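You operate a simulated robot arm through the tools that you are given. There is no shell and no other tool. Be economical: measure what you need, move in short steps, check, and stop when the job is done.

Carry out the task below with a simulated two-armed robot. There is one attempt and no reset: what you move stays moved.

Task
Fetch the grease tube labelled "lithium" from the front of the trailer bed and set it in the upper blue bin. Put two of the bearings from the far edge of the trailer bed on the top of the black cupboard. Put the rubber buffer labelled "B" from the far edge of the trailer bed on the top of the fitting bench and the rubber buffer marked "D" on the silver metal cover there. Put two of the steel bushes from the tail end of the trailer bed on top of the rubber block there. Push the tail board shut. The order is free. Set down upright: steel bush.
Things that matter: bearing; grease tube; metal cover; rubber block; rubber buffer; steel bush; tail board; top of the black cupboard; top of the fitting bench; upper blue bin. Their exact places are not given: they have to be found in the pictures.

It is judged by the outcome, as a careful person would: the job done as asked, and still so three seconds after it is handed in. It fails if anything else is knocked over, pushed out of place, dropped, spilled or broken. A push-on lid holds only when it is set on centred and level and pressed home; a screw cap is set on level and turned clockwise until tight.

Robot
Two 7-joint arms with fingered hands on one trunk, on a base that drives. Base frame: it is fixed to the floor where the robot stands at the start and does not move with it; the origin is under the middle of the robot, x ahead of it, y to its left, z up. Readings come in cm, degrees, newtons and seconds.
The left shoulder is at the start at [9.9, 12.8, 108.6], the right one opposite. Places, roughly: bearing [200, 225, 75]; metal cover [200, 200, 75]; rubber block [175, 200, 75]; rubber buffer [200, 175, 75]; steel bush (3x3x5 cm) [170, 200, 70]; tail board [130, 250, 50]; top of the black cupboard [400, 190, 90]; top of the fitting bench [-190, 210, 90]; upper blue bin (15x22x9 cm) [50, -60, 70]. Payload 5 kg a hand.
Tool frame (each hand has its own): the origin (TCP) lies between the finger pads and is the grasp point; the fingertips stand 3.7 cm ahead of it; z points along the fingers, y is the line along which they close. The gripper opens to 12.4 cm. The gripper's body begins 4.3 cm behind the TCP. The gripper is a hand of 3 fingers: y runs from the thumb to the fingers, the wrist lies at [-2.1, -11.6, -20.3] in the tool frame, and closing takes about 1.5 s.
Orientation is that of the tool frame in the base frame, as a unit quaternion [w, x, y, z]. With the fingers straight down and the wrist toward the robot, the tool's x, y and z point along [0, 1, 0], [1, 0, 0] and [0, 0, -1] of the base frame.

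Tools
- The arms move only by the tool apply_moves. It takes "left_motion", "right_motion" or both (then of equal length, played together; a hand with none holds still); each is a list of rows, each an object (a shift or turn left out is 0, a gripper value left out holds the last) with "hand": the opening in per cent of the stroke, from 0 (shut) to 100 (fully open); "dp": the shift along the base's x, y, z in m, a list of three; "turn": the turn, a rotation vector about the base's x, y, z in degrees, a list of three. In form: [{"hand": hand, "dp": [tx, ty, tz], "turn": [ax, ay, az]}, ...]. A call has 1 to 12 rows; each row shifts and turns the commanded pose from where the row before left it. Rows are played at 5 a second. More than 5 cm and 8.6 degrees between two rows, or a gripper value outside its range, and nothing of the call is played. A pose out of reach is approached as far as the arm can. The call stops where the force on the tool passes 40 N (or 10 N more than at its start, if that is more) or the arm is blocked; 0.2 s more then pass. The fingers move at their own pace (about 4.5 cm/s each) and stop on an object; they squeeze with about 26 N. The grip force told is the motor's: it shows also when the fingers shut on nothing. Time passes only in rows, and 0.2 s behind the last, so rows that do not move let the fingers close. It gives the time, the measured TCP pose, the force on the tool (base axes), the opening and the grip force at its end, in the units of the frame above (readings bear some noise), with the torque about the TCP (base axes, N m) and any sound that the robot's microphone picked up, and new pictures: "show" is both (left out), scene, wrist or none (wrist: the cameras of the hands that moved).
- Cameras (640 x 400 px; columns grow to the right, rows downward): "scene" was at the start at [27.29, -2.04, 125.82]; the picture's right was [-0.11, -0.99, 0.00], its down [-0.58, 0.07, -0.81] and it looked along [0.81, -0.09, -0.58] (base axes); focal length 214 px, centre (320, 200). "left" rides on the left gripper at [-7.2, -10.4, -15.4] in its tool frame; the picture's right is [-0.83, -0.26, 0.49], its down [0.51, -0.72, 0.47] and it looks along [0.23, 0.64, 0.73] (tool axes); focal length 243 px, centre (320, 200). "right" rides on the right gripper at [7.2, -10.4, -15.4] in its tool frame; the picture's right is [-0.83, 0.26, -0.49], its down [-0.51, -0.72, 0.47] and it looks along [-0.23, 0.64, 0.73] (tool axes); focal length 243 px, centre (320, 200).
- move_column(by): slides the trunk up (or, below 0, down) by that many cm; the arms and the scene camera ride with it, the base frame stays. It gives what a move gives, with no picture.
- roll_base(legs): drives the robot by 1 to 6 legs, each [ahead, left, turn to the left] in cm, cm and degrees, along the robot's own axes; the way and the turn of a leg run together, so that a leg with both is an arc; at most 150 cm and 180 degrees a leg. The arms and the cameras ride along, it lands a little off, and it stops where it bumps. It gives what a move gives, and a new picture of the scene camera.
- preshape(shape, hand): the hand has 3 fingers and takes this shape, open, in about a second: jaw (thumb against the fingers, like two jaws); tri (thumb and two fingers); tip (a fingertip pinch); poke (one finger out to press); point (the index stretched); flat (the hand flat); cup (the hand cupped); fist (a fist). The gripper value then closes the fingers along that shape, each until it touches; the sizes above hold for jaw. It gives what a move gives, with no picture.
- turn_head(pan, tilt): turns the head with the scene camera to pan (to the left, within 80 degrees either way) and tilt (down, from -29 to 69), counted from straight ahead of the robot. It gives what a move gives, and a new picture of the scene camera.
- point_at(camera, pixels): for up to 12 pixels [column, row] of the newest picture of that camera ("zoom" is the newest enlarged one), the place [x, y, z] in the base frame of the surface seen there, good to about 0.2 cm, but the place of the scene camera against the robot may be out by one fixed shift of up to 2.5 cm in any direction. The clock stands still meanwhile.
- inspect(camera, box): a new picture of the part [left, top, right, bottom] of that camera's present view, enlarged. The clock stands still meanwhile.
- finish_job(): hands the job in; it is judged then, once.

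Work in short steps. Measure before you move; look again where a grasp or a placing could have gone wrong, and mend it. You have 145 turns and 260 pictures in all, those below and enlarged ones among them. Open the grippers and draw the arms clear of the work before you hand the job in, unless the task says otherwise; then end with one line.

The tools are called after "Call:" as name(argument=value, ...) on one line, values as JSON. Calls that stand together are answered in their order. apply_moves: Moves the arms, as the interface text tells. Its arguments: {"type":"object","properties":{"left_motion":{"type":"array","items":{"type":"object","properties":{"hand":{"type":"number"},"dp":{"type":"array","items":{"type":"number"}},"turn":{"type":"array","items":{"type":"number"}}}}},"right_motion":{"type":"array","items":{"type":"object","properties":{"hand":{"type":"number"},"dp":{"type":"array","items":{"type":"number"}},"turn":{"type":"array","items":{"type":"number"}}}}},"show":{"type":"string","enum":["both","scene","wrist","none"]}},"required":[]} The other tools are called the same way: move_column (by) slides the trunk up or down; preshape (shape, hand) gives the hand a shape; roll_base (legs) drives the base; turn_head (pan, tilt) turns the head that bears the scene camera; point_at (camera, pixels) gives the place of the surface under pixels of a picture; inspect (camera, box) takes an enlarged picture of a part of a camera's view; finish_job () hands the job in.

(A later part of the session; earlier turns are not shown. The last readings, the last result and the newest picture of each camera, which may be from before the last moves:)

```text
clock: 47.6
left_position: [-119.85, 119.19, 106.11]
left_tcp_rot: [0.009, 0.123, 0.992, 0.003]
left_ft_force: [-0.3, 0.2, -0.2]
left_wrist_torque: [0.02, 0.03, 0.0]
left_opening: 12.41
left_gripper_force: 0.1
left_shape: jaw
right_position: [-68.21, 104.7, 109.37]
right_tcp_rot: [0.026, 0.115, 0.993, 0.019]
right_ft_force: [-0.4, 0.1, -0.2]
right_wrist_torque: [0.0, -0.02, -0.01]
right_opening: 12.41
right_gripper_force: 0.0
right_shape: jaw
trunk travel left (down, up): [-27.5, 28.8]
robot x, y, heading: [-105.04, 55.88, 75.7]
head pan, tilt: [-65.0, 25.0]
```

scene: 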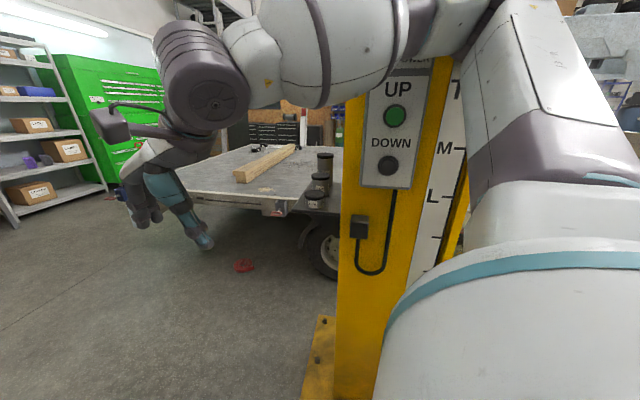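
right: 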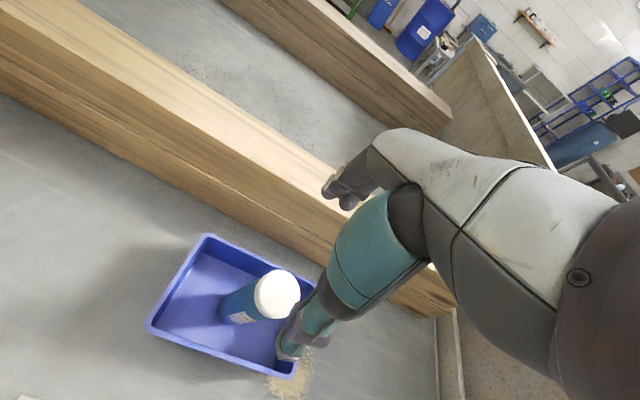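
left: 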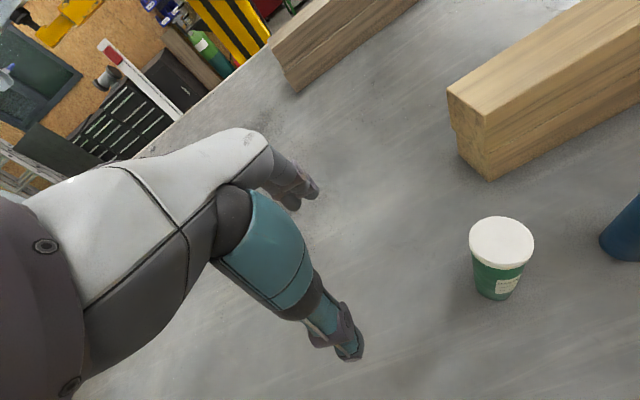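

Still wedged on the right side. I check the left side before sliding that way.

Call:
turn_head(pan=75, tilt=40)

Call:
turn_head(pan=-78, tilt=-5)

```text
clock: 49.8
left_position: [-119.87, 119.16, 105.97]
left_tcp_rot: [0.009, 0.122, 0.992, 0.004]
left_ft_force: [0.8, 0.3, -0.5]
left_wrist_torque: [0.0, 0.05, 0.0]
left_opening: 12.4
left_gripper_force: 0.1
left_shape: jaw
right_position: [-68.03, 104.65, 109.28]
right_tcp_rot: [0.026, 0.117, 0.993, 0.019]
right_ft_force: [0.3, 0.1, -0.1]
right_wrist_torque: [-0.02, 0.01, 0.0]
right_opening: 12.39
right_gripper_force: 0.1
right_shape: jaw
trunk travel left (down, up): [-27.5, 28.8]
robot x, y, heading: [-105.14, 56.03, 75.7]
head pan, tilt: [75.0, 40.0]
```

scene: 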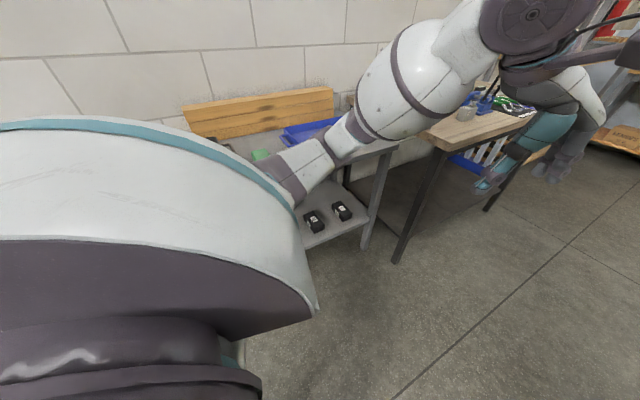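

```text
clock: 52.2
left_position: [-119.75, 119.16, 105.98]
left_tcp_rot: [0.009, 0.123, 0.992, 0.004]
left_ft_force: [-0.2, 0.0, 0.8]
left_wrist_torque: [-0.02, -0.03, 0.01]
left_opening: 12.4
left_gripper_force: 0.1
left_shape: jaw
right_position: [-68.13, 104.78, 109.36]
right_tcp_rot: [0.026, 0.116, 0.993, 0.018]
right_ft_force: [0.2, -0.2, -1.1]
right_wrist_torque: [0.01, -0.01, 0.0]
right_opening: 12.41
right_gripper_force: 0.0
right_shape: jaw
trunk travel left (down, up): [-27.5, 28.8]
robot x, y, heading: [-104.97, 56.0, 76.1]
head pan, tilt: [-78.0, -5.0]
```

scene: 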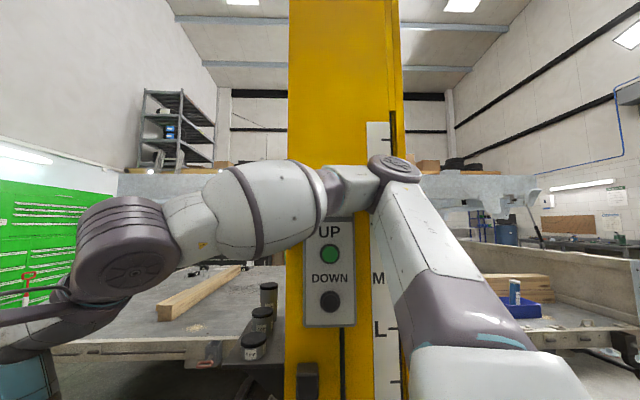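

The elbow touches the post; left side has free floor. I slide 8 cm left, away from the post.

Call:
roll_base(legs=[[0, 8, 0]])

```text
clock: 52.9
left_position: [-119.71, 119.47, 106.15]
left_tcp_rot: [0.004, 0.124, 0.992, 0.003]
left_ft_force: [-0.1, 0.0, 0.2]
left_wrist_torque: [-0.03, -0.01, -0.01]
left_opening: 12.41
left_gripper_force: 0.0
left_shape: jaw
right_position: [-68.21, 104.98, 109.36]
right_tcp_rot: [0.026, 0.116, 0.993, 0.022]
right_ft_force: [-0.3, 0.1, 0.6]
right_wrist_torque: [0.0, -0.01, -0.01]
right_opening: 12.38
right_gripper_force: 0.1
right_shape: jaw
trunk travel left (down, up): [-27.5, 28.8]
robot x, y, heading: [-106.29, 56.19, 75.6]
head pan, tilt: [-78.0, -5.0]
stopped in leg 1: the robot was blocked; the commanded pose is now the measured one
```

scene: 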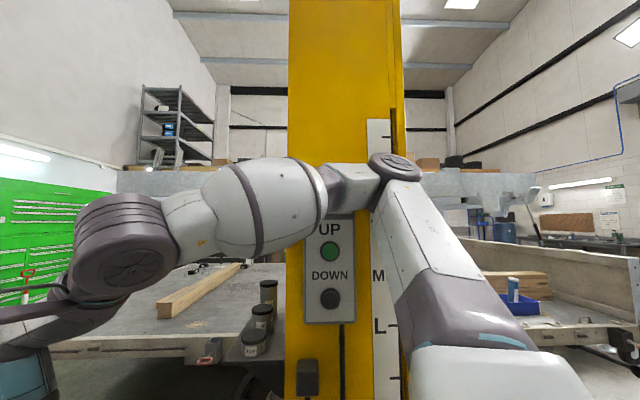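

It moved 1 cm and reported blocked again. I try a short pure backward leg to see whether it frees step by step.

Call:
roll_base(legs=[[-5, 0, 0]])

```text
clock: 53.9
left_position: [-120.17, 114.97, 105.9]
left_tcp_rot: [0.0, 0.123, 0.992, 0.0]
left_ft_force: [0.5, -0.8, 0.3]
left_wrist_torque: [-0.01, 0.02, 0.01]
left_opening: 12.42
left_gripper_force: 0.1
left_shape: jaw
right_position: [-68.48, 100.52, 108.64]
right_tcp_rot: [0.02, 0.116, 0.993, 0.017]
right_ft_force: [-0.1, 0.0, 0.4]
right_wrist_torque: [0.01, 0.02, -0.03]
right_opening: 12.41
right_gripper_force: 0.0
right_shape: jaw
trunk travel left (down, up): [-27.5, 28.8]
robot x, y, heading: [-106.92, 51.11, 75.8]
head pan, tilt: [-78.0, -5.0]
```

scene: 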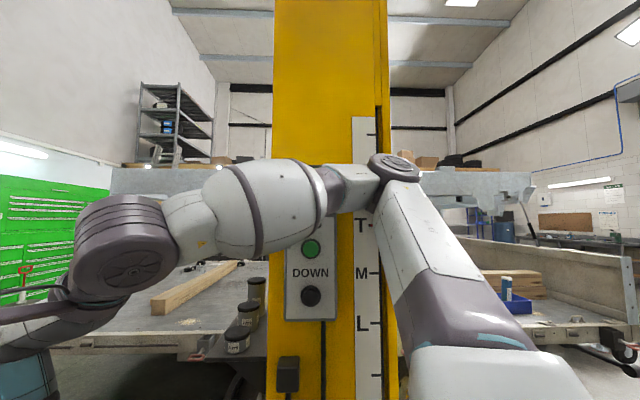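

Backing worked fully this time. Continue: back 10, then left 14, then straighten to 90°.

Call:
roll_base(legs=[[-10, 0, 0], [0, 14, 0], [0, 0, 14.4]])

```text
clock: 56.8
left_position: [-151.43, 103.69, 105.99]
left_tcp_rot: [-0.001, -0.002, 1.0, 0.0]
left_ft_force: [0.6, -0.4, -1.0]
left_wrist_torque: [0.01, 0.02, 0.02]
left_opening: 12.43
left_gripper_force: 0.2
left_shape: jaw
right_position: [-97.75, 102.39, 108.61]
right_tcp_rot: [0.017, -0.009, 1.0, 0.02]
right_ft_force: [-0.9, -0.3, -0.2]
right_wrist_torque: [0.02, -0.04, -0.02]
right_opening: 12.4
right_gripper_force: 0.1
right_shape: jaw
trunk travel left (down, up): [-27.5, 28.8]
robot x, y, heading: [-123.71, 45.5, 90.2]
head pan, tilt: [-78.0, -5.0]
```

scene: 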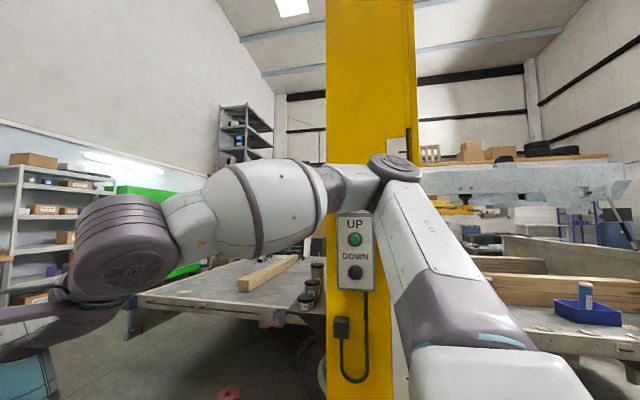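

Now at x≈−124; I shift 9 cm right to sit mid-corridor and drive ahead past the post.

Call:
roll_base(legs=[[0, -9, 0], [90, 0, 0]])

Call:
turn_head(pan=50, tilt=30)

```text
clock: 62.3
left_position: [-140.06, 194.99, 106.21]
left_tcp_rot: [-0.003, 0.009, 1.0, 0.002]
left_ft_force: [-0.4, -0.1, 0.5]
left_wrist_torque: [0.01, -0.03, -0.01]
left_opening: 12.41
left_gripper_force: 0.1
left_shape: jaw
right_position: [-86.35, 192.67, 108.66]
right_tcp_rot: [0.015, 0.001, 1.0, 0.022]
right_ft_force: [0.0, -0.5, -0.5]
right_wrist_torque: [0.02, 0.01, -0.01]
right_opening: 12.37
right_gripper_force: 0.1
right_shape: jaw
trunk travel left (down, up): [-27.5, 28.8]
robot x, y, heading: [-113.78, 136.07, 88.7]
head pan, tilt: [-78.0, -5.0]
```

scene: 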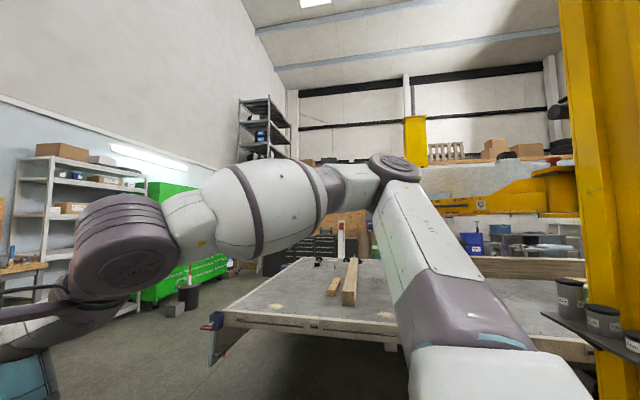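

```text
clock: 64.4
left_position: [-140.04, 194.96, 106.25]
left_tcp_rot: [-0.003, 0.01, 1.0, 0.001]
left_ft_force: [-0.4, 0.7, 0.3]
left_wrist_torque: [0.02, -0.01, 0.0]
left_opening: 12.39
left_gripper_force: 0.1
left_shape: jaw
right_position: [-86.49, 192.6, 108.58]
right_tcp_rot: [0.015, 0.001, 1.0, 0.021]
right_ft_force: [1.0, 1.2, -0.8]
right_wrist_torque: [0.01, 0.02, 0.0]
right_opening: 12.43
right_gripper_force: 0.2
right_shape: jaw
trunk travel left (down, up): [-27.5, 28.8]
robot x, y, heading: [-113.26, 135.91, 88.8]
head pan, tilt: [50.0, 30.0]
```

scene: 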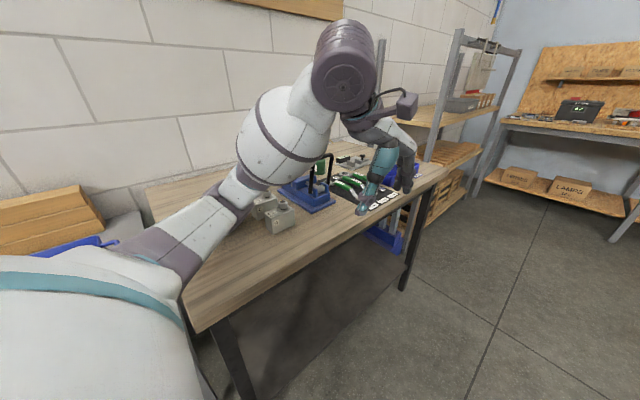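

Bench top is free near (230,280). Next, drive ahead to y≈285 and look right at the tail.

Call:
point_at(camera="scene", pixels=[[230, 280], [280, 250], [205, 325], [420, 175], [285, 215], [380, 200], [160, 190]])

Call:
roll_base(legs=[[0, -8, 0], [150, 0, 0]])

Call:
turn_head(pan=-75, tilt=25)

```text
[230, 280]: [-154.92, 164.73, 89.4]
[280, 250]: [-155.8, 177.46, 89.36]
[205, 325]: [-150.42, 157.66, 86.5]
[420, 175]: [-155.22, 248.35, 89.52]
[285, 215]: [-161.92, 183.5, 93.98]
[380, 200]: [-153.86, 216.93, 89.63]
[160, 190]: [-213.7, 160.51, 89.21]
```

```text
clock: 66.8
left_position: [-133.23, 203.38, 106.84]
left_tcp_rot: [-0.007, -0.005, 1.0, 0.005]
left_ft_force: [-0.9, 0.0, -0.7]
left_wrist_torque: [-0.05, -0.03, -0.02]
left_opening: 12.41
left_gripper_force: 0.0
left_shape: jaw
right_position: [-79.07, 202.06, 108.96]
right_tcp_rot: [0.014, -0.006, 1.0, 0.023]
right_ft_force: [-0.1, 0.2, -0.2]
right_wrist_torque: [-0.09, -0.01, 0.01]
right_opening: 12.4
right_gripper_force: 0.1
right_shape: jaw
trunk travel left (down, up): [-27.5, 28.8]
robot x, y, heading: [-105.43, 145.74, 90.0]
head pan, tilt: [50.0, 30.0]
stopped in leg 2: the robot was blocked; the commanded pose is now the measured one
```

scene: 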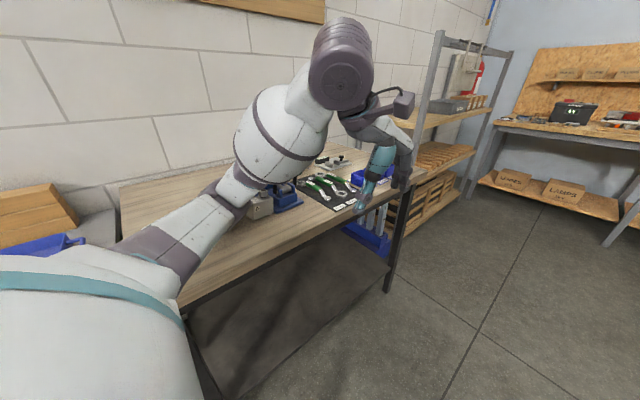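

```text
clock: 68.9
left_position: [-132.92, 203.44, 106.93]
left_tcp_rot: [-0.005, -0.001, 1.0, 0.006]
left_ft_force: [-0.4, 0.4, -0.4]
left_wrist_torque: [-0.02, -0.01, 0.0]
left_opening: 12.42
left_gripper_force: 0.1
left_shape: jaw
right_position: [-78.85, 201.72, 109.12]
right_tcp_rot: [0.016, -0.004, 1.0, 0.025]
right_ft_force: [0.2, 0.6, -0.1]
right_wrist_torque: [-0.05, 0.03, -0.02]
right_opening: 12.38
right_gripper_force: 0.2
right_shape: jaw
trunk travel left (down, up): [-27.5, 28.8]
robot x, y, heading: [-105.2, 145.65, 89.6]
head pan, tilt: [-75.0, 25.0]
```

scene: 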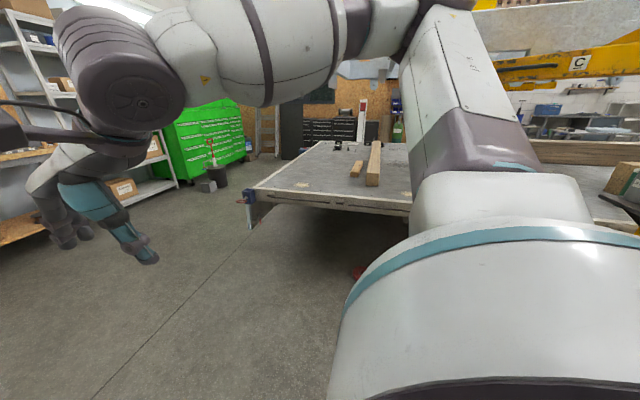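

Something on the left side stopped it. I look at the left arm's elbow against the bench objects.

Call:
turn_head(pan=70, tilt=35)

Call:
point_at(camera="scene", pixels=[[230, 190], [260, 200], [200, 250], [300, 190], [250, 215], [180, 220], [150, 200], [130, 250], [60, 240], [100, 330]])

```text
clock: 71.2
left_position: [-132.82, 203.46, 106.86]
left_tcp_rot: [-0.005, 0.0, 1.0, 0.006]
left_ft_force: [0.4, -0.6, -1.1]
left_wrist_torque: [-0.01, -0.01, -0.04]
left_opening: 12.39
left_gripper_force: 0.1
left_shape: jaw
right_position: [-78.69, 201.74, 109.04]
right_tcp_rot: [0.015, -0.004, 1.0, 0.025]
right_ft_force: [0.3, -1.0, 0.0]
right_wrist_torque: [-0.01, 0.0, -0.01]
right_opening: 12.39
right_gripper_force: 0.0
right_shape: jaw
trunk travel left (down, up): [-27.5, 28.8]
robot x, y, heading: [-105.44, 145.77, 89.9]
head pan, tilt: [70.0, 35.0]
```

scene: 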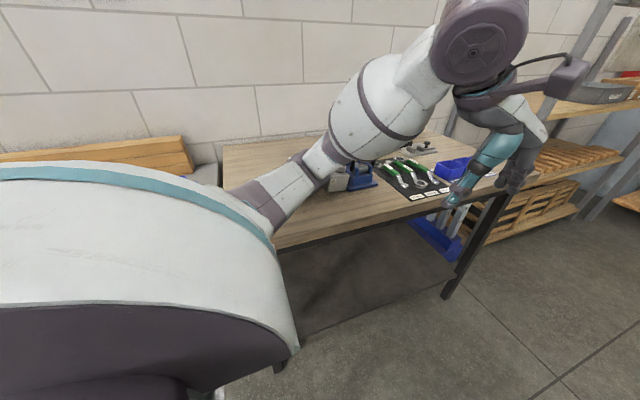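

```text
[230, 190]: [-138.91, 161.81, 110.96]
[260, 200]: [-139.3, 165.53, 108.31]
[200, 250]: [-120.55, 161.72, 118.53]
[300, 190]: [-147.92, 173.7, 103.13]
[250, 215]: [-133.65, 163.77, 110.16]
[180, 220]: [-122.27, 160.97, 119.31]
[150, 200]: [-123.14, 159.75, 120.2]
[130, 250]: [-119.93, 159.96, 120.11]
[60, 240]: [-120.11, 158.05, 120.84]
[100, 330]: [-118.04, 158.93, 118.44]
```

The left elbow (z≈100) reached the blocks/vise on the bench. I back off 5 cm, shift right 30 cm, and check the bench.

Call:
roll_base(legs=[[-5, 0, 0]])

Call:
roll_base(legs=[[0, -30, 0]])

Call:
inspect(camera="scene", box=[200, 80, 520, 280])

```text
clock: 72.1
left_position: [-132.83, 199.58, 105.96]
left_tcp_rot: [-0.004, 0.001, 1.0, 0.001]
left_ft_force: [-0.9, -0.4, -0.2]
left_wrist_torque: [-0.05, 0.0, 0.01]
left_opening: 12.42
left_gripper_force: 0.0
left_shape: jaw
right_position: [-78.84, 197.86, 108.41]
right_tcp_rot: [0.016, -0.004, 1.0, 0.019]
right_ft_force: [0.1, 0.4, -0.7]
right_wrist_torque: [-0.01, 0.02, -0.01]
right_opening: 12.4
right_gripper_force: 0.0
right_shape: jaw
trunk travel left (down, up): [-27.5, 28.8]
robot x, y, heading: [-105.18, 140.57, 89.6]
head pan, tilt: [70.0, 35.0]
```

scene: 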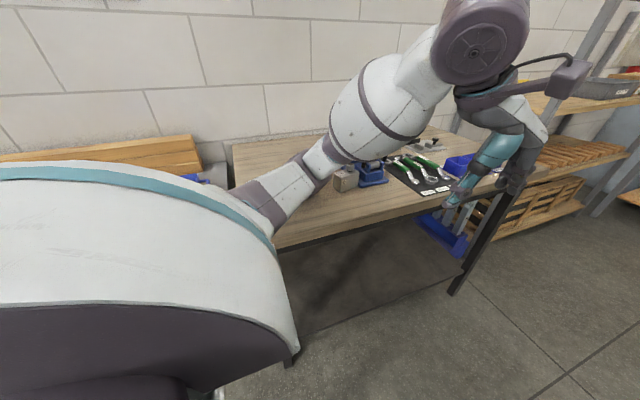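

```text
clock: 74.1
left_position: [-103.15, 199.23, 106.01]
left_tcp_rot: [-0.002, 0.001, 1.0, 0.001]
left_ft_force: [0.2, 0.2, -0.3]
left_wrist_torque: [0.05, 0.02, 0.0]
left_opening: 12.37
left_gripper_force: 0.0
left_shape: jaw
right_position: [-49.25, 197.49, 108.63]
right_tcp_rot: [0.016, -0.004, 1.0, 0.02]
right_ft_force: [0.5, -0.1, -1.1]
right_wrist_torque: [0.0, -0.04, 0.01]
right_opening: 12.38
right_gripper_force: 0.1
right_shape: jaw
trunk travel left (down, up): [-27.5, 28.8]
robot x, y, heading: [-75.58, 140.47, 89.6]
head pan, tilt: [70.0, 35.0]
```

scene: 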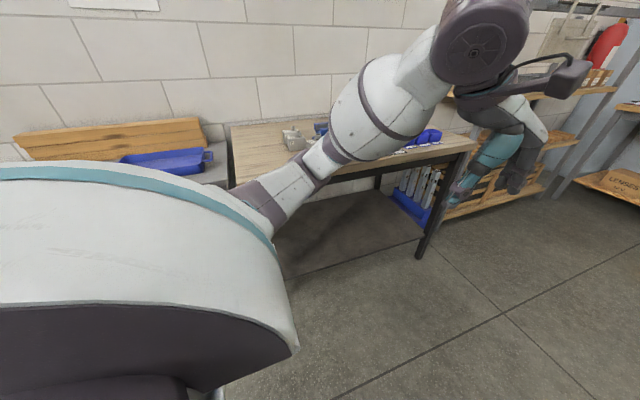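

```text
2.00 times, centred on (360, 180) of scene
```

zoom: 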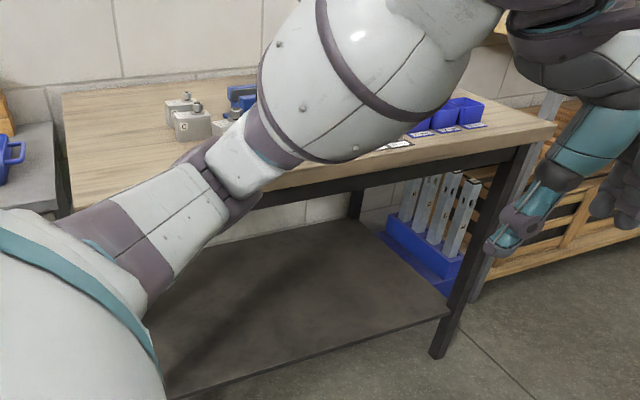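

The bench objects still stand. I drive on to y≈285 and look right.

Call:
roll_base(legs=[[145, 0, 0]])

Call:
turn_head(pan=-78, tilt=20)

```text
clock: 81.3
left_position: [-103.41, 344.28, 106.14]
left_tcp_rot: [-0.004, -0.005, 1.0, 0.001]
left_ft_force: [1.5, 0.3, -0.8]
left_wrist_torque: [0.01, -0.02, -0.01]
left_opening: 12.42
left_gripper_force: 0.1
left_shape: jaw
right_position: [-49.35, 343.09, 108.8]
right_tcp_rot: [0.016, -0.01, 1.0, 0.02]
right_ft_force: [0.7, -0.3, 0.7]
right_wrist_torque: [-0.01, -0.01, -0.02]
right_opening: 12.39
right_gripper_force: 0.0
right_shape: jaw
trunk travel left (down, up): [-27.5, 28.8]
robot x, y, heading: [-74.95, 285.79, 90.3]
head pan, tilt: [70.0, 35.0]
```

scene: 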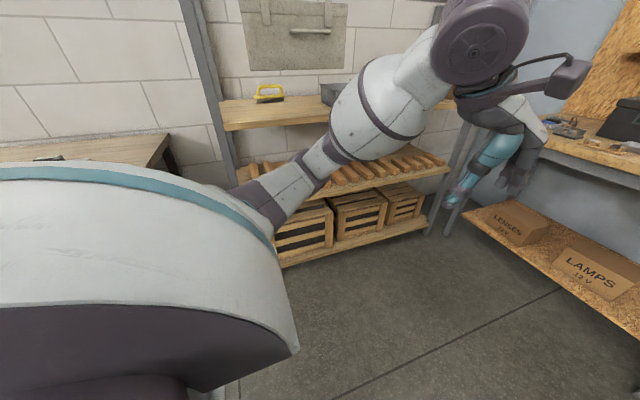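

```text
clock: 83.7
left_position: [-103.42, 344.31, 106.14]
left_tcp_rot: [-0.004, -0.005, 1.0, 0.002]
left_ft_force: [0.1, -0.5, 0.8]
left_wrist_torque: [0.01, -0.01, -0.01]
left_opening: 12.4
left_gripper_force: 0.1
left_shape: jaw
right_position: [-49.32, 343.12, 108.56]
right_tcp_rot: [0.016, -0.008, 1.0, 0.02]
right_ft_force: [-0.5, 0.5, -0.1]
right_wrist_torque: [0.0, 0.0, 0.0]
right_opening: 12.4
right_gripper_force: 0.0
right_shape: jaw
trunk travel left (down, up): [-27.5, 28.8]
robot x, y, heading: [-74.99, 285.53, 90.4]
head pan, tilt: [-78.0, 20.0]
```

scene: 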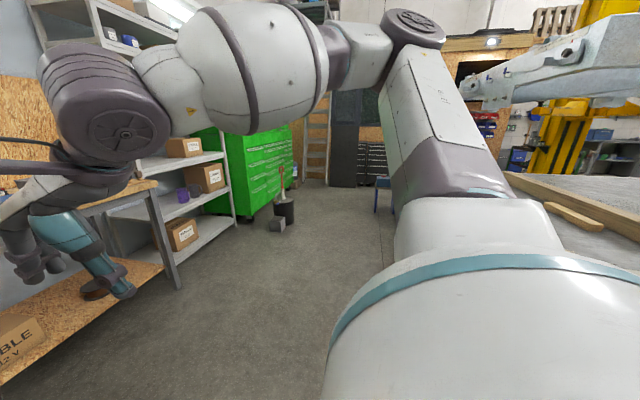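

Turn right 90° to face along the tail end.

Call:
roll_base(legs=[[0, 0, -90]])

Call:
turn_head(pan=-25, tilt=20)

```text
clock: 87.8
left_position: [-17.65, 316.35, 106.26]
left_tcp_rot: [-0.001, 0.691, 0.723, 0.003]
left_ft_force: [-0.4, 0.0, 0.4]
left_wrist_torque: [-0.02, 0.01, -0.01]
left_opening: 12.39
left_gripper_force: 0.1
left_shape: jaw
right_position: [-16.86, 262.36, 108.62]
right_tcp_rot: [0.026, 0.687, 0.726, 0.004]
right_ft_force: [0.0, -0.3, 0.4]
right_wrist_torque: [-0.04, 0.02, -0.02]
right_opening: 12.41
right_gripper_force: 0.1
right_shape: jaw
trunk travel left (down, up): [-27.5, 28.8]
robot x, y, heading: [-75.17, 285.79, 2.2]
head pan, tilt: [-78.0, 20.0]
```

scene: 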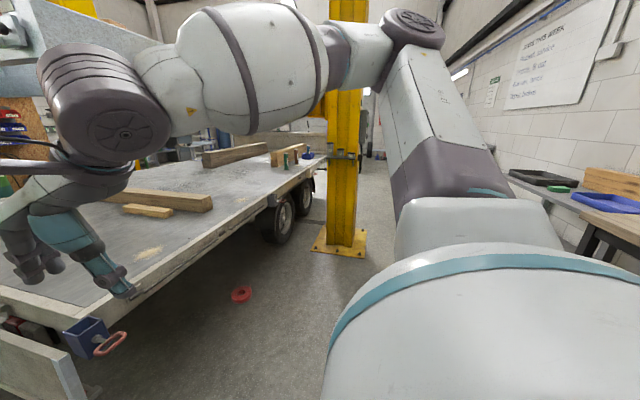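

```text
clock: 89.0
left_position: [-17.68, 316.32, 106.22]
left_tcp_rot: [-0.002, 0.691, 0.723, 0.004]
left_ft_force: [0.5, -0.4, -0.1]
left_wrist_torque: [-0.03, 0.02, 0.05]
left_opening: 12.41
left_gripper_force: 0.2
left_shape: jaw
right_position: [-16.9, 262.29, 108.67]
right_tcp_rot: [0.026, 0.687, 0.726, 0.002]
right_ft_force: [0.2, 0.5, 0.8]
right_wrist_torque: [-0.04, -0.01, -0.01]
right_opening: 12.41
right_gripper_force: 0.0
right_shape: jaw
trunk travel left (down, up): [-27.5, 28.8]
robot x, y, heading: [-75.43, 285.77, 2.2]
head pan, tilt: [-25.0, 20.0]
```

scene: 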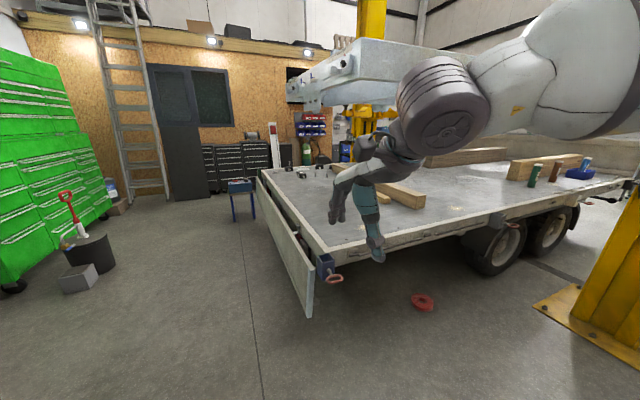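

The tail board leans outwards along (260–312, 180–310); goods lie at the far end (300,170). I measure the board, the goods and the overhead beam.

Call:
point_at(camera="scene", pixels=[[262, 182], [312, 258], [308, 305], [285, 240], [320, 245], [262, 172], [240, 190], [230, 222], [330, 85], [440, 80], [295, 85], [420, 303]])

Call:
inspect(camera="scene", box=[220, 110, 420, 235])

```text
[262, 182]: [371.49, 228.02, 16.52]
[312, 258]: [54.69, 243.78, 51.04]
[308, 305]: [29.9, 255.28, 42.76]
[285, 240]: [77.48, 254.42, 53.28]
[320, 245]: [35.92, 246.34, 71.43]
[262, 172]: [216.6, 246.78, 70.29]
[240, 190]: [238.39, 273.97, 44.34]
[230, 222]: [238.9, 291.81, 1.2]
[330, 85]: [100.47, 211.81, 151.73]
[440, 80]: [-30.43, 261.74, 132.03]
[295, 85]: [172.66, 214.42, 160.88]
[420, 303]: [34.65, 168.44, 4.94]
```

```text
3.20 times, centred on (320, 172) of scene
```

zoom: 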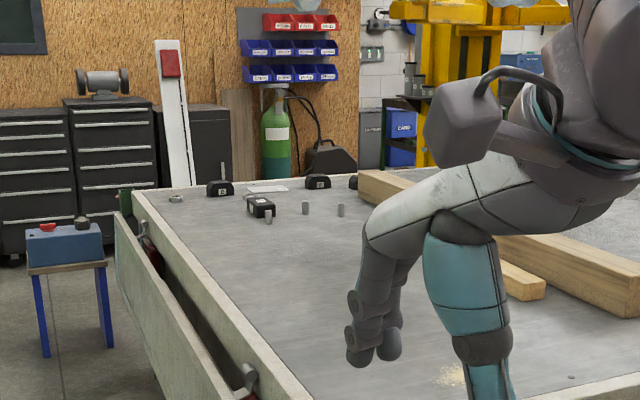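

The board's top edge is near y≈256, a stool stands at (238, 280). I shift left 40 cm (y≈325), drive along the tail to x≈170, then turn to face it.

Call:
roll_base(legs=[[0, 42, -2.2], [125, 0, 0], [120, 0, 0]])

Call:
roll_base(legs=[[0, 0, -90]])

Call:
turn_head(pan=0, tilt=45)

```text
clock: 103.1
left_position: [225.84, 352.82, 106.22]
left_tcp_rot: [-0.001, 0.709, 0.705, 0.005]
left_ft_force: [0.1, -0.2, -0.9]
left_wrist_torque: [-0.03, -0.02, 0.01]
left_opening: 12.39
left_gripper_force: 0.0
left_shape: jaw
right_position: [223.86, 298.81, 108.53]
right_tcp_rot: [0.026, 0.706, 0.708, 0.003]
right_ft_force: [0.2, 0.5, -0.1]
right_wrist_torque: [-0.02, 0.03, 0.02]
right_opening: 12.4
right_gripper_force: 0.1
right_shape: jaw
trunk travel left (down, up): [-27.5, 28.8]
robot x, y, heading: [166.72, 325.22, -0.8]
head pan, tilt: [-25.0, 20.0]
```

scene: 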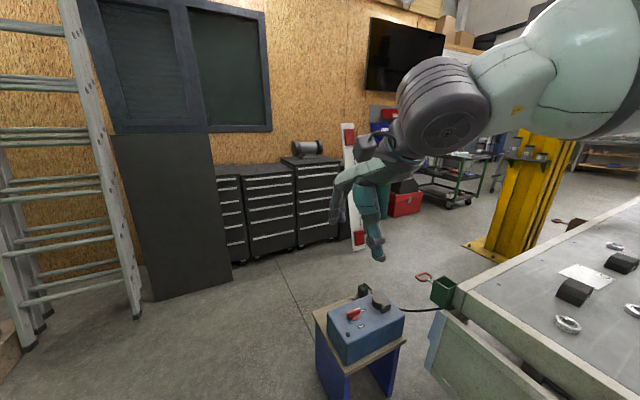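

```text
clock: 107.2
left_position: [195.94, 267.23, 106.05]
left_tcp_rot: [0.001, 1.0, 0.011, 0.004]
left_ft_force: [1.3, -0.4, 0.9]
left_wrist_torque: [-0.04, -0.02, -0.03]
left_opening: 12.37
left_gripper_force: 0.1
left_shape: jaw
right_position: [141.87, 267.73, 108.69]
right_tcp_rot: [0.02, 1.0, 0.016, -0.016]
right_ft_force: [-1.3, -0.2, 0.2]
right_wrist_torque: [0.01, 0.02, -0.01]
right_opening: 12.39
right_gripper_force: 0.1
right_shape: jaw
trunk travel left (down, up): [-27.5, 28.8]
robot x, y, heading: [166.86, 325.57, -88.9]
head pan, tilt: [-25.0, 20.0]
```

scene: 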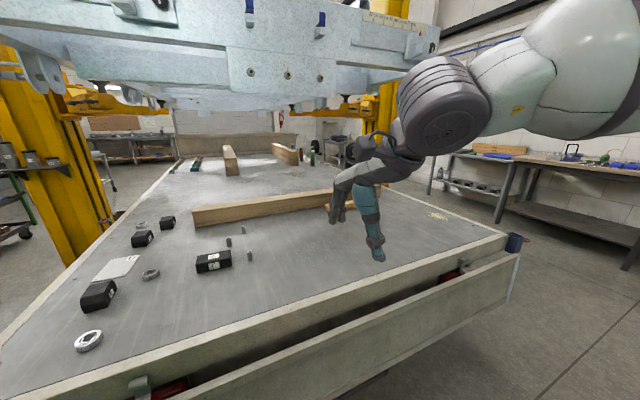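

```text
clock: 108.1
left_position: [195.94, 267.09, 106.23]
left_tcp_rot: [0.002, 1.0, 0.011, 0.004]
left_ft_force: [-0.7, 0.2, -0.1]
left_wrist_torque: [0.01, 0.01, 0.01]
left_opening: 12.41
left_gripper_force: 0.0
left_shape: jaw
right_position: [141.87, 267.79, 108.52]
right_tcp_rot: [0.021, 1.0, 0.015, -0.016]
right_ft_force: [0.0, -0.3, -0.2]
right_wrist_torque: [0.01, -0.02, 0.0]
right_opening: 12.41
right_gripper_force: 0.1
right_shape: jaw
trunk travel left (down, up): [-27.5, 28.8]
robot x, y, heading: [166.51, 325.48, -89.1]
head pan, tilt: [0.0, 45.0]
```

scene: 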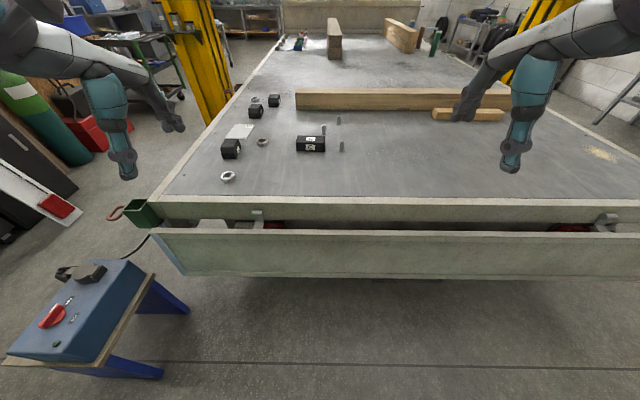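

All goods are in view: bearings (228,177), (262,142), (255,98); buffers (231,148), (256,112), (274,100); cover (240,131); block (310,144); bushes (323,130), (339,120), (342,147). I zoom and measure.

Call:
inspect(camera="scene", box=[200, 80, 360, 180])

Call:
point_at(camera="scene", pixels=[[228, 174], [262, 141], [255, 98], [231, 142], [256, 106], [274, 95], [240, 131], [310, 138], [323, 126], [339, 117], [342, 142], [300, 236]])

Call:
point_at(camera="scene", pixels=[[160, 234], [500, 238], [400, 205], [400, 232], [400, 270], [258, 215], [605, 222], [330, 205], [200, 270], [142, 214]])

```text
4.00 times, centred on (280, 130) of scene
```

zoom: 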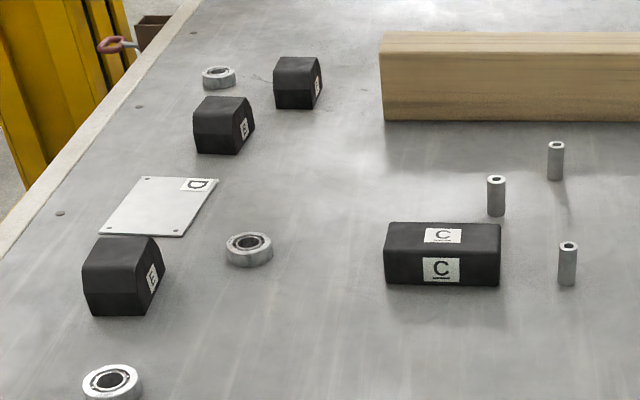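

```text
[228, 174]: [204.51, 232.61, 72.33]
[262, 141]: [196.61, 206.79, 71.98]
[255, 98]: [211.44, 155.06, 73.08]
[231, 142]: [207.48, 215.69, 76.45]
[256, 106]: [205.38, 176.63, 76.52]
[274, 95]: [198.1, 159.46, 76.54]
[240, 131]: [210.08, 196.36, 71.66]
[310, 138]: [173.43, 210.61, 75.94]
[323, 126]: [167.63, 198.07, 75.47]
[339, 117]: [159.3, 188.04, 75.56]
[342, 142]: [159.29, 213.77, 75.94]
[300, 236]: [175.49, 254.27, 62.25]
```

```text
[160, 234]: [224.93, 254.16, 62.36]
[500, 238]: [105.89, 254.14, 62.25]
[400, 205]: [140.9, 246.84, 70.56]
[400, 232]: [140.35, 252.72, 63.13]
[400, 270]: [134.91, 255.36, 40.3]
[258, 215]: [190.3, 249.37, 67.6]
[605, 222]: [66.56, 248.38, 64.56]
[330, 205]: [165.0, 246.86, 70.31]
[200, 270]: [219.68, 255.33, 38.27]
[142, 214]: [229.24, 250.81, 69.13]
```

Block carries "C", cover a "D" mark; I zoom on the buffers' labels.

Call:
inspect(camera="scene", box=[240, 85, 288, 125])

Call:
inspect(camera="scene", box=[210, 120, 258, 160])

```text
10.00 times, centred on (264, 105) of scene
```

zoom: 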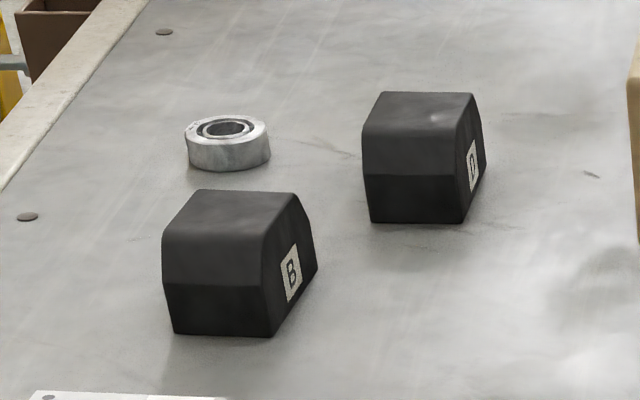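

```text
10.00 times, centred on (234, 140) of scene
```

zoom: 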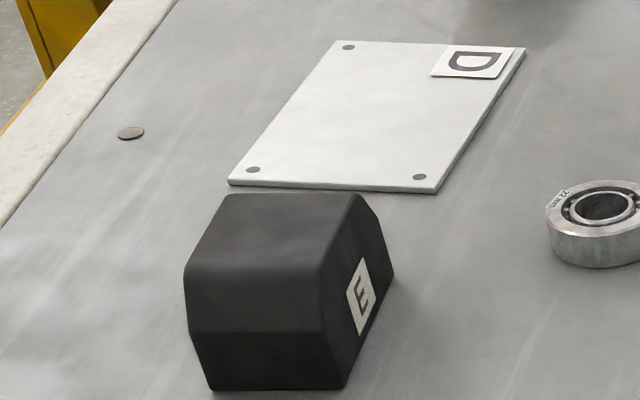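

B is the buffer at (205,177), D at (198,159). Before working here I look closely at the tail board and its latches.

Call:
inspect(camera="scene", box=[120, 180, 440, 380])

Call:
inspect(camera="scene", box=[520, 200, 640, 275])

```text
2.00 times, centred on (280, 280) of scene
```

zoom: 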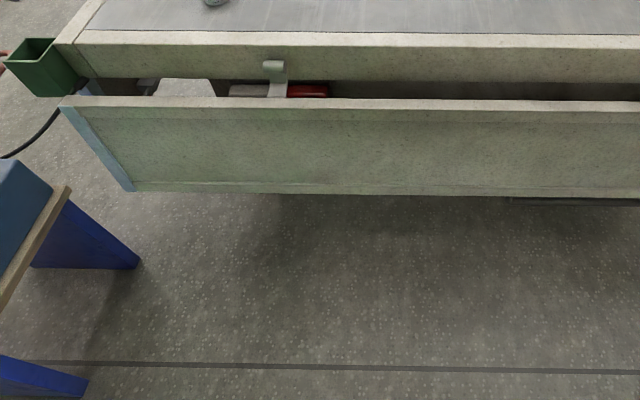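

```text
5.33 times, centred on (580, 238) of scene
```

zoom: 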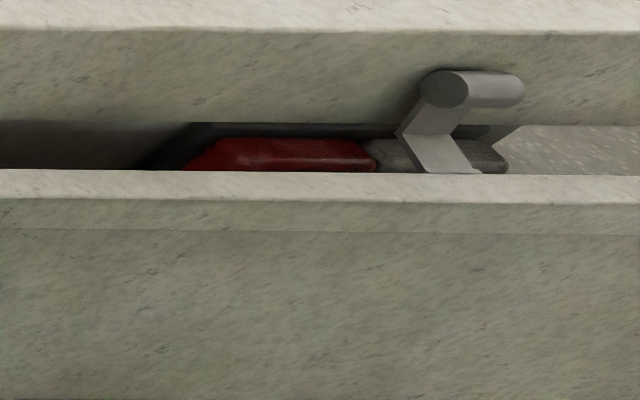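

The board hangs from hinge pins at the bed edge, so it must be swung up; I do the bushes first while it is down. I drive closer (y≈291) and turn the head to the goods.

Call:
point_at(camera="scene", pixels=[[185, 60], [215, 60], [210, 120], [235, 85], [180, 30], [120, 40], [292, 152], [327, 152], [298, 136], [325, 136]])

Call:
roll_base(legs=[[34, 17, -1]])

Call:
turn_head(pan=-5, tilt=50)

```text
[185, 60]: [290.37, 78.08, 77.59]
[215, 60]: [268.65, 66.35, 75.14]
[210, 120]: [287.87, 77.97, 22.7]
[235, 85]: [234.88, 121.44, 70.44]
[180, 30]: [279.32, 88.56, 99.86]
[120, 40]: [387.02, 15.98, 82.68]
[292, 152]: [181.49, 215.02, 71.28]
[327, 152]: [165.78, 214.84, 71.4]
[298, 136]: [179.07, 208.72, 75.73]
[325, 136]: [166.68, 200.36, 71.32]
```

```text
clock: 110.5
left_position: [211.87, 233.13, 106.21]
left_tcp_rot: [0.002, 1.0, 0.002, 0.004]
left_ft_force: [-0.3, -0.9, -0.5]
left_wrist_torque: [-0.01, 0.01, 0.02]
left_opening: 12.41
left_gripper_force: 0.1
left_shape: jaw
right_position: [157.74, 234.6, 108.62]
right_tcp_rot: [0.021, 1.0, 0.007, -0.016]
right_ft_force: [-0.4, -0.1, -0.1]
right_wrist_torque: [0.0, -0.02, 0.0]
right_opening: 12.41
right_gripper_force: 0.1
right_shape: jaw
trunk travel left (down, up): [-27.5, 28.8]
robot x, y, heading: [183.7, 291.42, -90.3]
head pan, tilt: [0.0, 45.0]
```

scene: 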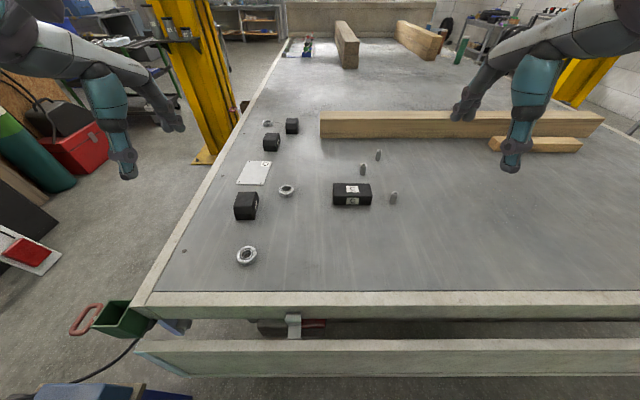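

```text
clock: 111.2
left_position: [211.87, 233.04, 106.21]
left_tcp_rot: [0.0, 1.0, 0.002, 0.004]
left_ft_force: [-0.3, -0.6, -0.9]
left_wrist_torque: [-0.01, 0.02, 0.0]
left_opening: 12.4
left_gripper_force: 0.1
left_shape: jaw
right_position: [157.88, 234.46, 108.53]
right_tcp_rot: [0.02, 1.0, 0.007, -0.016]
right_ft_force: [-0.2, 0.9, -0.5]
right_wrist_torque: [-0.02, -0.03, 0.01]
right_opening: 12.38
right_gripper_force: 0.0
right_shape: jaw
trunk travel left (down, up): [-27.5, 28.8]
robot x, y, heading: [183.87, 291.84, -90.1]
head pan, tilt: [-5.0, 50.0]
```

scene: 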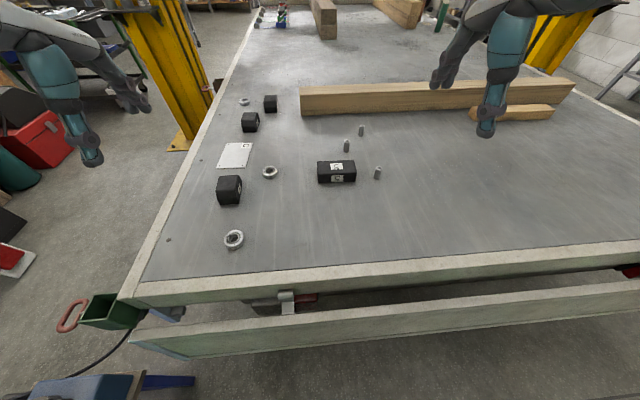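

I level the right hand, bring it over the nearest bush, and use the wrist camera.

Call:
apply_moves(right_motion=[{"dp": [0.01, -0.03, -0.03], "turn": [2.4, -1.8, -0.8]}, {"dp": [0, -0.03, -0.04]}, {"dp": [0, -0.03, -0.03]}, {"dp": [0, 0, 0]}], show="wrist")

```text
clock: 112.2
left_position: [211.85, 233.15, 106.3]
left_tcp_rot: [0.002, 1.0, 0.002, 0.004]
left_ft_force: [-0.2, 0.1, 0.0]
left_wrist_torque: [0.0, -0.01, 0.02]
left_opening: 12.4
left_gripper_force: 0.0
left_shape: jaw
right_position: [159.08, 225.59, 98.55]
right_tcp_rot: [-0.001, 1.0, 0.0, -0.001]
right_ft_force: [-0.5, 0.6, -0.2]
right_wrist_torque: [-0.07, 0.01, -0.02]
right_opening: 12.39
right_gripper_force: 0.1
right_shape: jaw
trunk travel left (down, up): [-27.5, 28.8]
robot x, y, heading: [183.84, 291.56, -90.1]
head pan, tilt: [-5.0, 50.0]
```

right: 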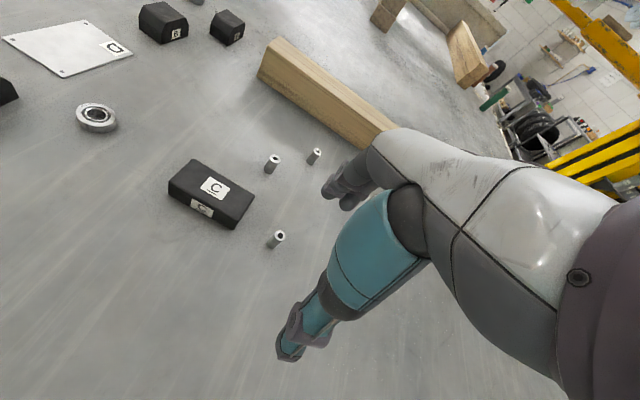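

Measuring bush tops (278,235), (275,158), (316,152) and block corners in the wrist picture.

Call:
point_at(camera="right", pixels=[[279, 235], [275, 159], [317, 151], [273, 246], [270, 170], [213, 187], [192, 162], [252, 192], [238, 225], [171, 186], [65, 45], [96, 112]])

Call:
inspect(camera="right", box=[150, 130, 350, 255])

```text
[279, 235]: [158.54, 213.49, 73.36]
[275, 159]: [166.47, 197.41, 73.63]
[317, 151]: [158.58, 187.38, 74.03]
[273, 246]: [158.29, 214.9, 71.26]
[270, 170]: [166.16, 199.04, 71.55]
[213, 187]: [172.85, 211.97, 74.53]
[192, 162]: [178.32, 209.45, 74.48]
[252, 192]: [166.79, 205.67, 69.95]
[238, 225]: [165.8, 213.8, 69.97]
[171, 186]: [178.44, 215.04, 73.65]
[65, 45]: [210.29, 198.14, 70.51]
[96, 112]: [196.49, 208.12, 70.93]
```

```text
3.20 times, centred on (250, 192) of right
```

zoom: 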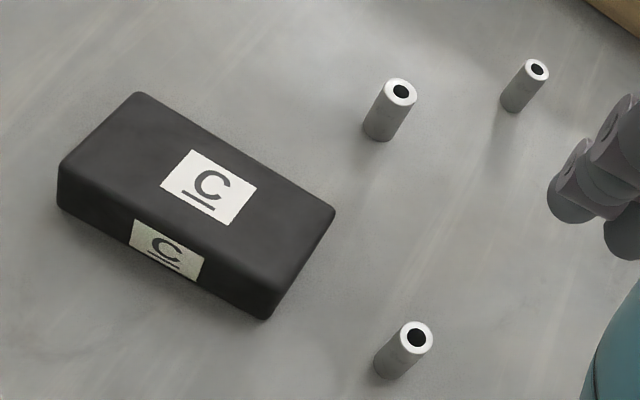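

Refining block corners and bush tops through the zoom.

Call:
point_at(camera="zoom", pixels=[[138, 100], [325, 210], [66, 168], [262, 285], [210, 185], [403, 327], [425, 335], [388, 90], [412, 96], [404, 340], [398, 100]])

```text
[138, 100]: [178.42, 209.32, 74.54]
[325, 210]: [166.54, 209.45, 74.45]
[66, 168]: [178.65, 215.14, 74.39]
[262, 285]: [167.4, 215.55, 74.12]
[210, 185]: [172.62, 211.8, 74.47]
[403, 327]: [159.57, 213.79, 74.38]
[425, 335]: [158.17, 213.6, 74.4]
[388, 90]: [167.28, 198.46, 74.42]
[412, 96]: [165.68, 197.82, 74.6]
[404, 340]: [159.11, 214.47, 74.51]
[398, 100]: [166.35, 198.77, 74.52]
```

Block top is x 166.3–178.8, y 209–215.5, z 74.5; bush 1 at (158.8, 213.9). I move above bush 1 and down to z≈80.

Call:
apply_moves(right_motion=[{"dp": [0, -0.04, -0.03]}, {"dp": [0, -0.04, -0.04]}, {"dp": [-0.003, -0.037, -0.04]}, {"dp": [0, 0, -0.04]}, {"dp": [0, 0, -0.035]}, {"dp": [0, 0, 0]}], show="wrist")

```text
refused: row 2 steps farther than a row can; nothing moved
```

Call:
apply_moves(right_motion=[{"dp": [0, -0.04, -0.02]}, {"dp": [0, -0.04, -0.025]}, {"dp": [-0.003, -0.037, -0.025]}, {"dp": [0, 0, -0.04]}, {"dp": [0, 0, -0.04]}, {"dp": [0, 0, -0.03]}, {"dp": [0, 0, 0]}], show="wrist")

```text
clock: 113.8
left_position: [211.93, 233.15, 106.19]
left_tcp_rot: [0.002, 1.0, 0.002, 0.004]
left_ft_force: [0.7, 0.6, 0.3]
left_wrist_torque: [0.04, 0.03, 0.03]
left_opening: 12.4
left_gripper_force: 0.0
left_shape: jaw
right_position: [158.71, 213.98, 80.63]
right_tcp_rot: [-0.001, 1.0, 0.0, -0.001]
right_ft_force: [0.2, 1.1, 0.4]
right_wrist_torque: [0.0, 0.03, -0.03]
right_opening: 12.4
right_gripper_force: 0.0
right_shape: jaw
trunk travel left (down, up): [-27.5, 28.8]
robot x, y, heading: [183.87, 291.6, -90.6]
head pan, tilt: [-5.0, 50.0]
```

right: 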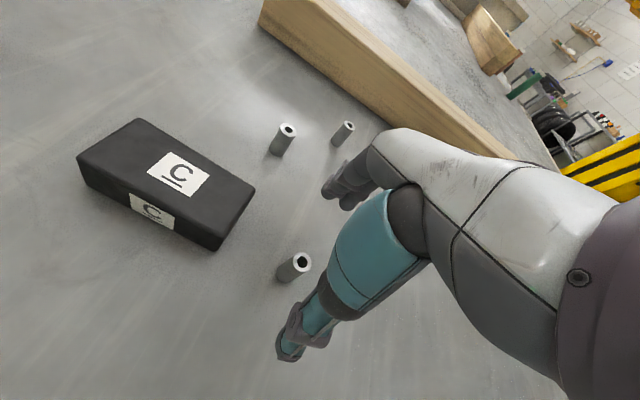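

Bush lies between thumb and fingers. Down 6.3 cm and close.

Call:
apply_moves(right_motion=[{"dp": [0, 0, -0.04]}, {"dp": [0, 0, -0.023]}, {"hand": 50}, {"hand": 0}, {"hand": 0}, {"hand": 0}, {"hand": 0}, {"hand": 0}, {"hand": 0}, {"hand": 0}, {"hand": 0}, {"hand": 0}], show="wrist")

```text
clock: 116.4
left_position: [211.82, 233.04, 106.19]
left_tcp_rot: [0.002, 1.0, 0.002, 0.004]
left_ft_force: [-0.6, 0.1, -0.4]
left_wrist_torque: [-0.02, -0.01, 0.0]
left_opening: 12.38
left_gripper_force: 0.1
left_shape: jaw
right_position: [158.53, 213.92, 74.25]
right_tcp_rot: [-0.001, 1.0, 0.0, -0.001]
right_ft_force: [0.7, 0.3, -0.7]
right_wrist_torque: [0.0, 0.0, -0.02]
right_opening: 1.05
right_gripper_force: 26.5
right_shape: jaw
trunk travel left (down, up): [-27.5, 28.8]
robot x, y, heading: [183.91, 292.03, -90.1]
head pan, tilt: [-5.0, 50.0]
```

right: 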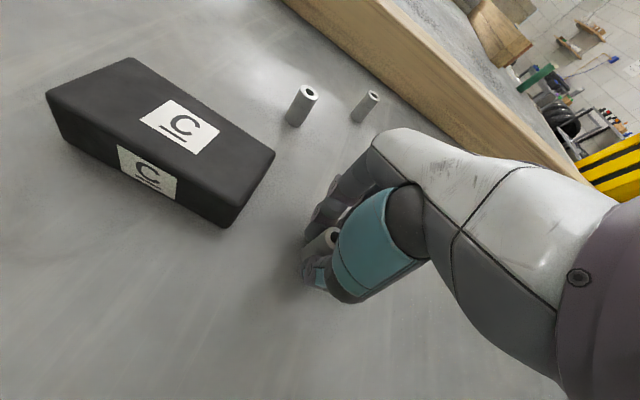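

Bush 1 is held (opening 1.05, 26 N). Lift 8 cm and carry over the block's left part (175.4, 212.2).

Call:
apply_moves(right_motion=[{"dp": [0, 0, 0.04]}, {"dp": [0, 0, 0.04]}, {"dp": [0.04, -0.005, 0]}, {"dp": [0.04, -0.005, 0]}, {"dp": [0.045, -0.005, 0]}, {"dp": [0.044, -0.002, 0]}, {"dp": [0, 0, 0]}], show="both")

```text
clock: 118.0
left_position: [211.8, 233.18, 106.24]
left_tcp_rot: [0.002, 1.0, 0.002, 0.004]
left_ft_force: [-0.1, 0.8, 0.9]
left_wrist_torque: [-0.01, 0.02, -0.02]
left_opening: 12.39
left_gripper_force: 0.1
left_shape: jaw
right_position: [175.53, 212.25, 82.35]
right_tcp_rot: [0.0, 1.0, -0.001, -0.001]
right_ft_force: [-0.3, 0.2, -1.1]
right_wrist_torque: [0.0, 0.03, 0.02]
right_opening: 1.08
right_gripper_force: 26.0
right_shape: jaw
trunk travel left (down, up): [-27.5, 28.8]
robot x, y, heading: [184.12, 291.81, -90.1]
head pan, tilt: [-5.0, 50.0]
```

scene: 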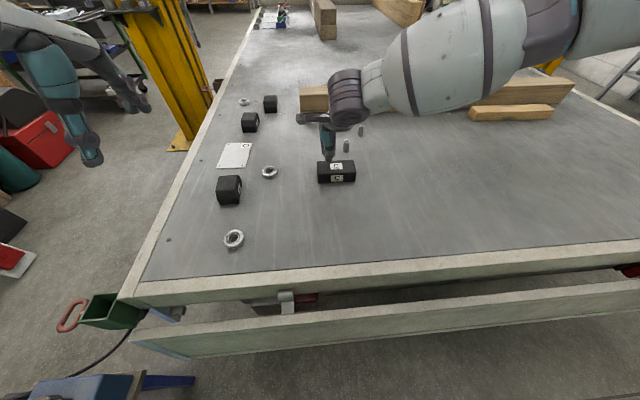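
right: 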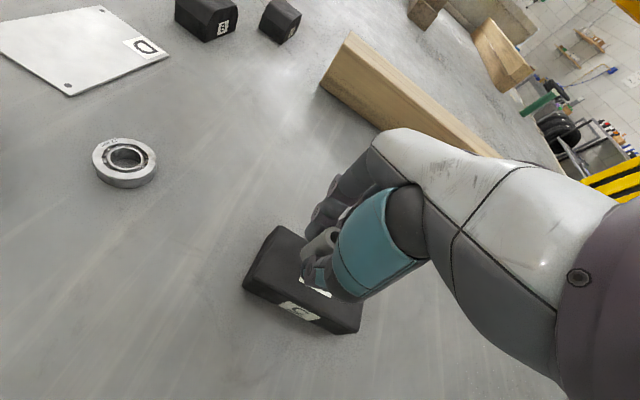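

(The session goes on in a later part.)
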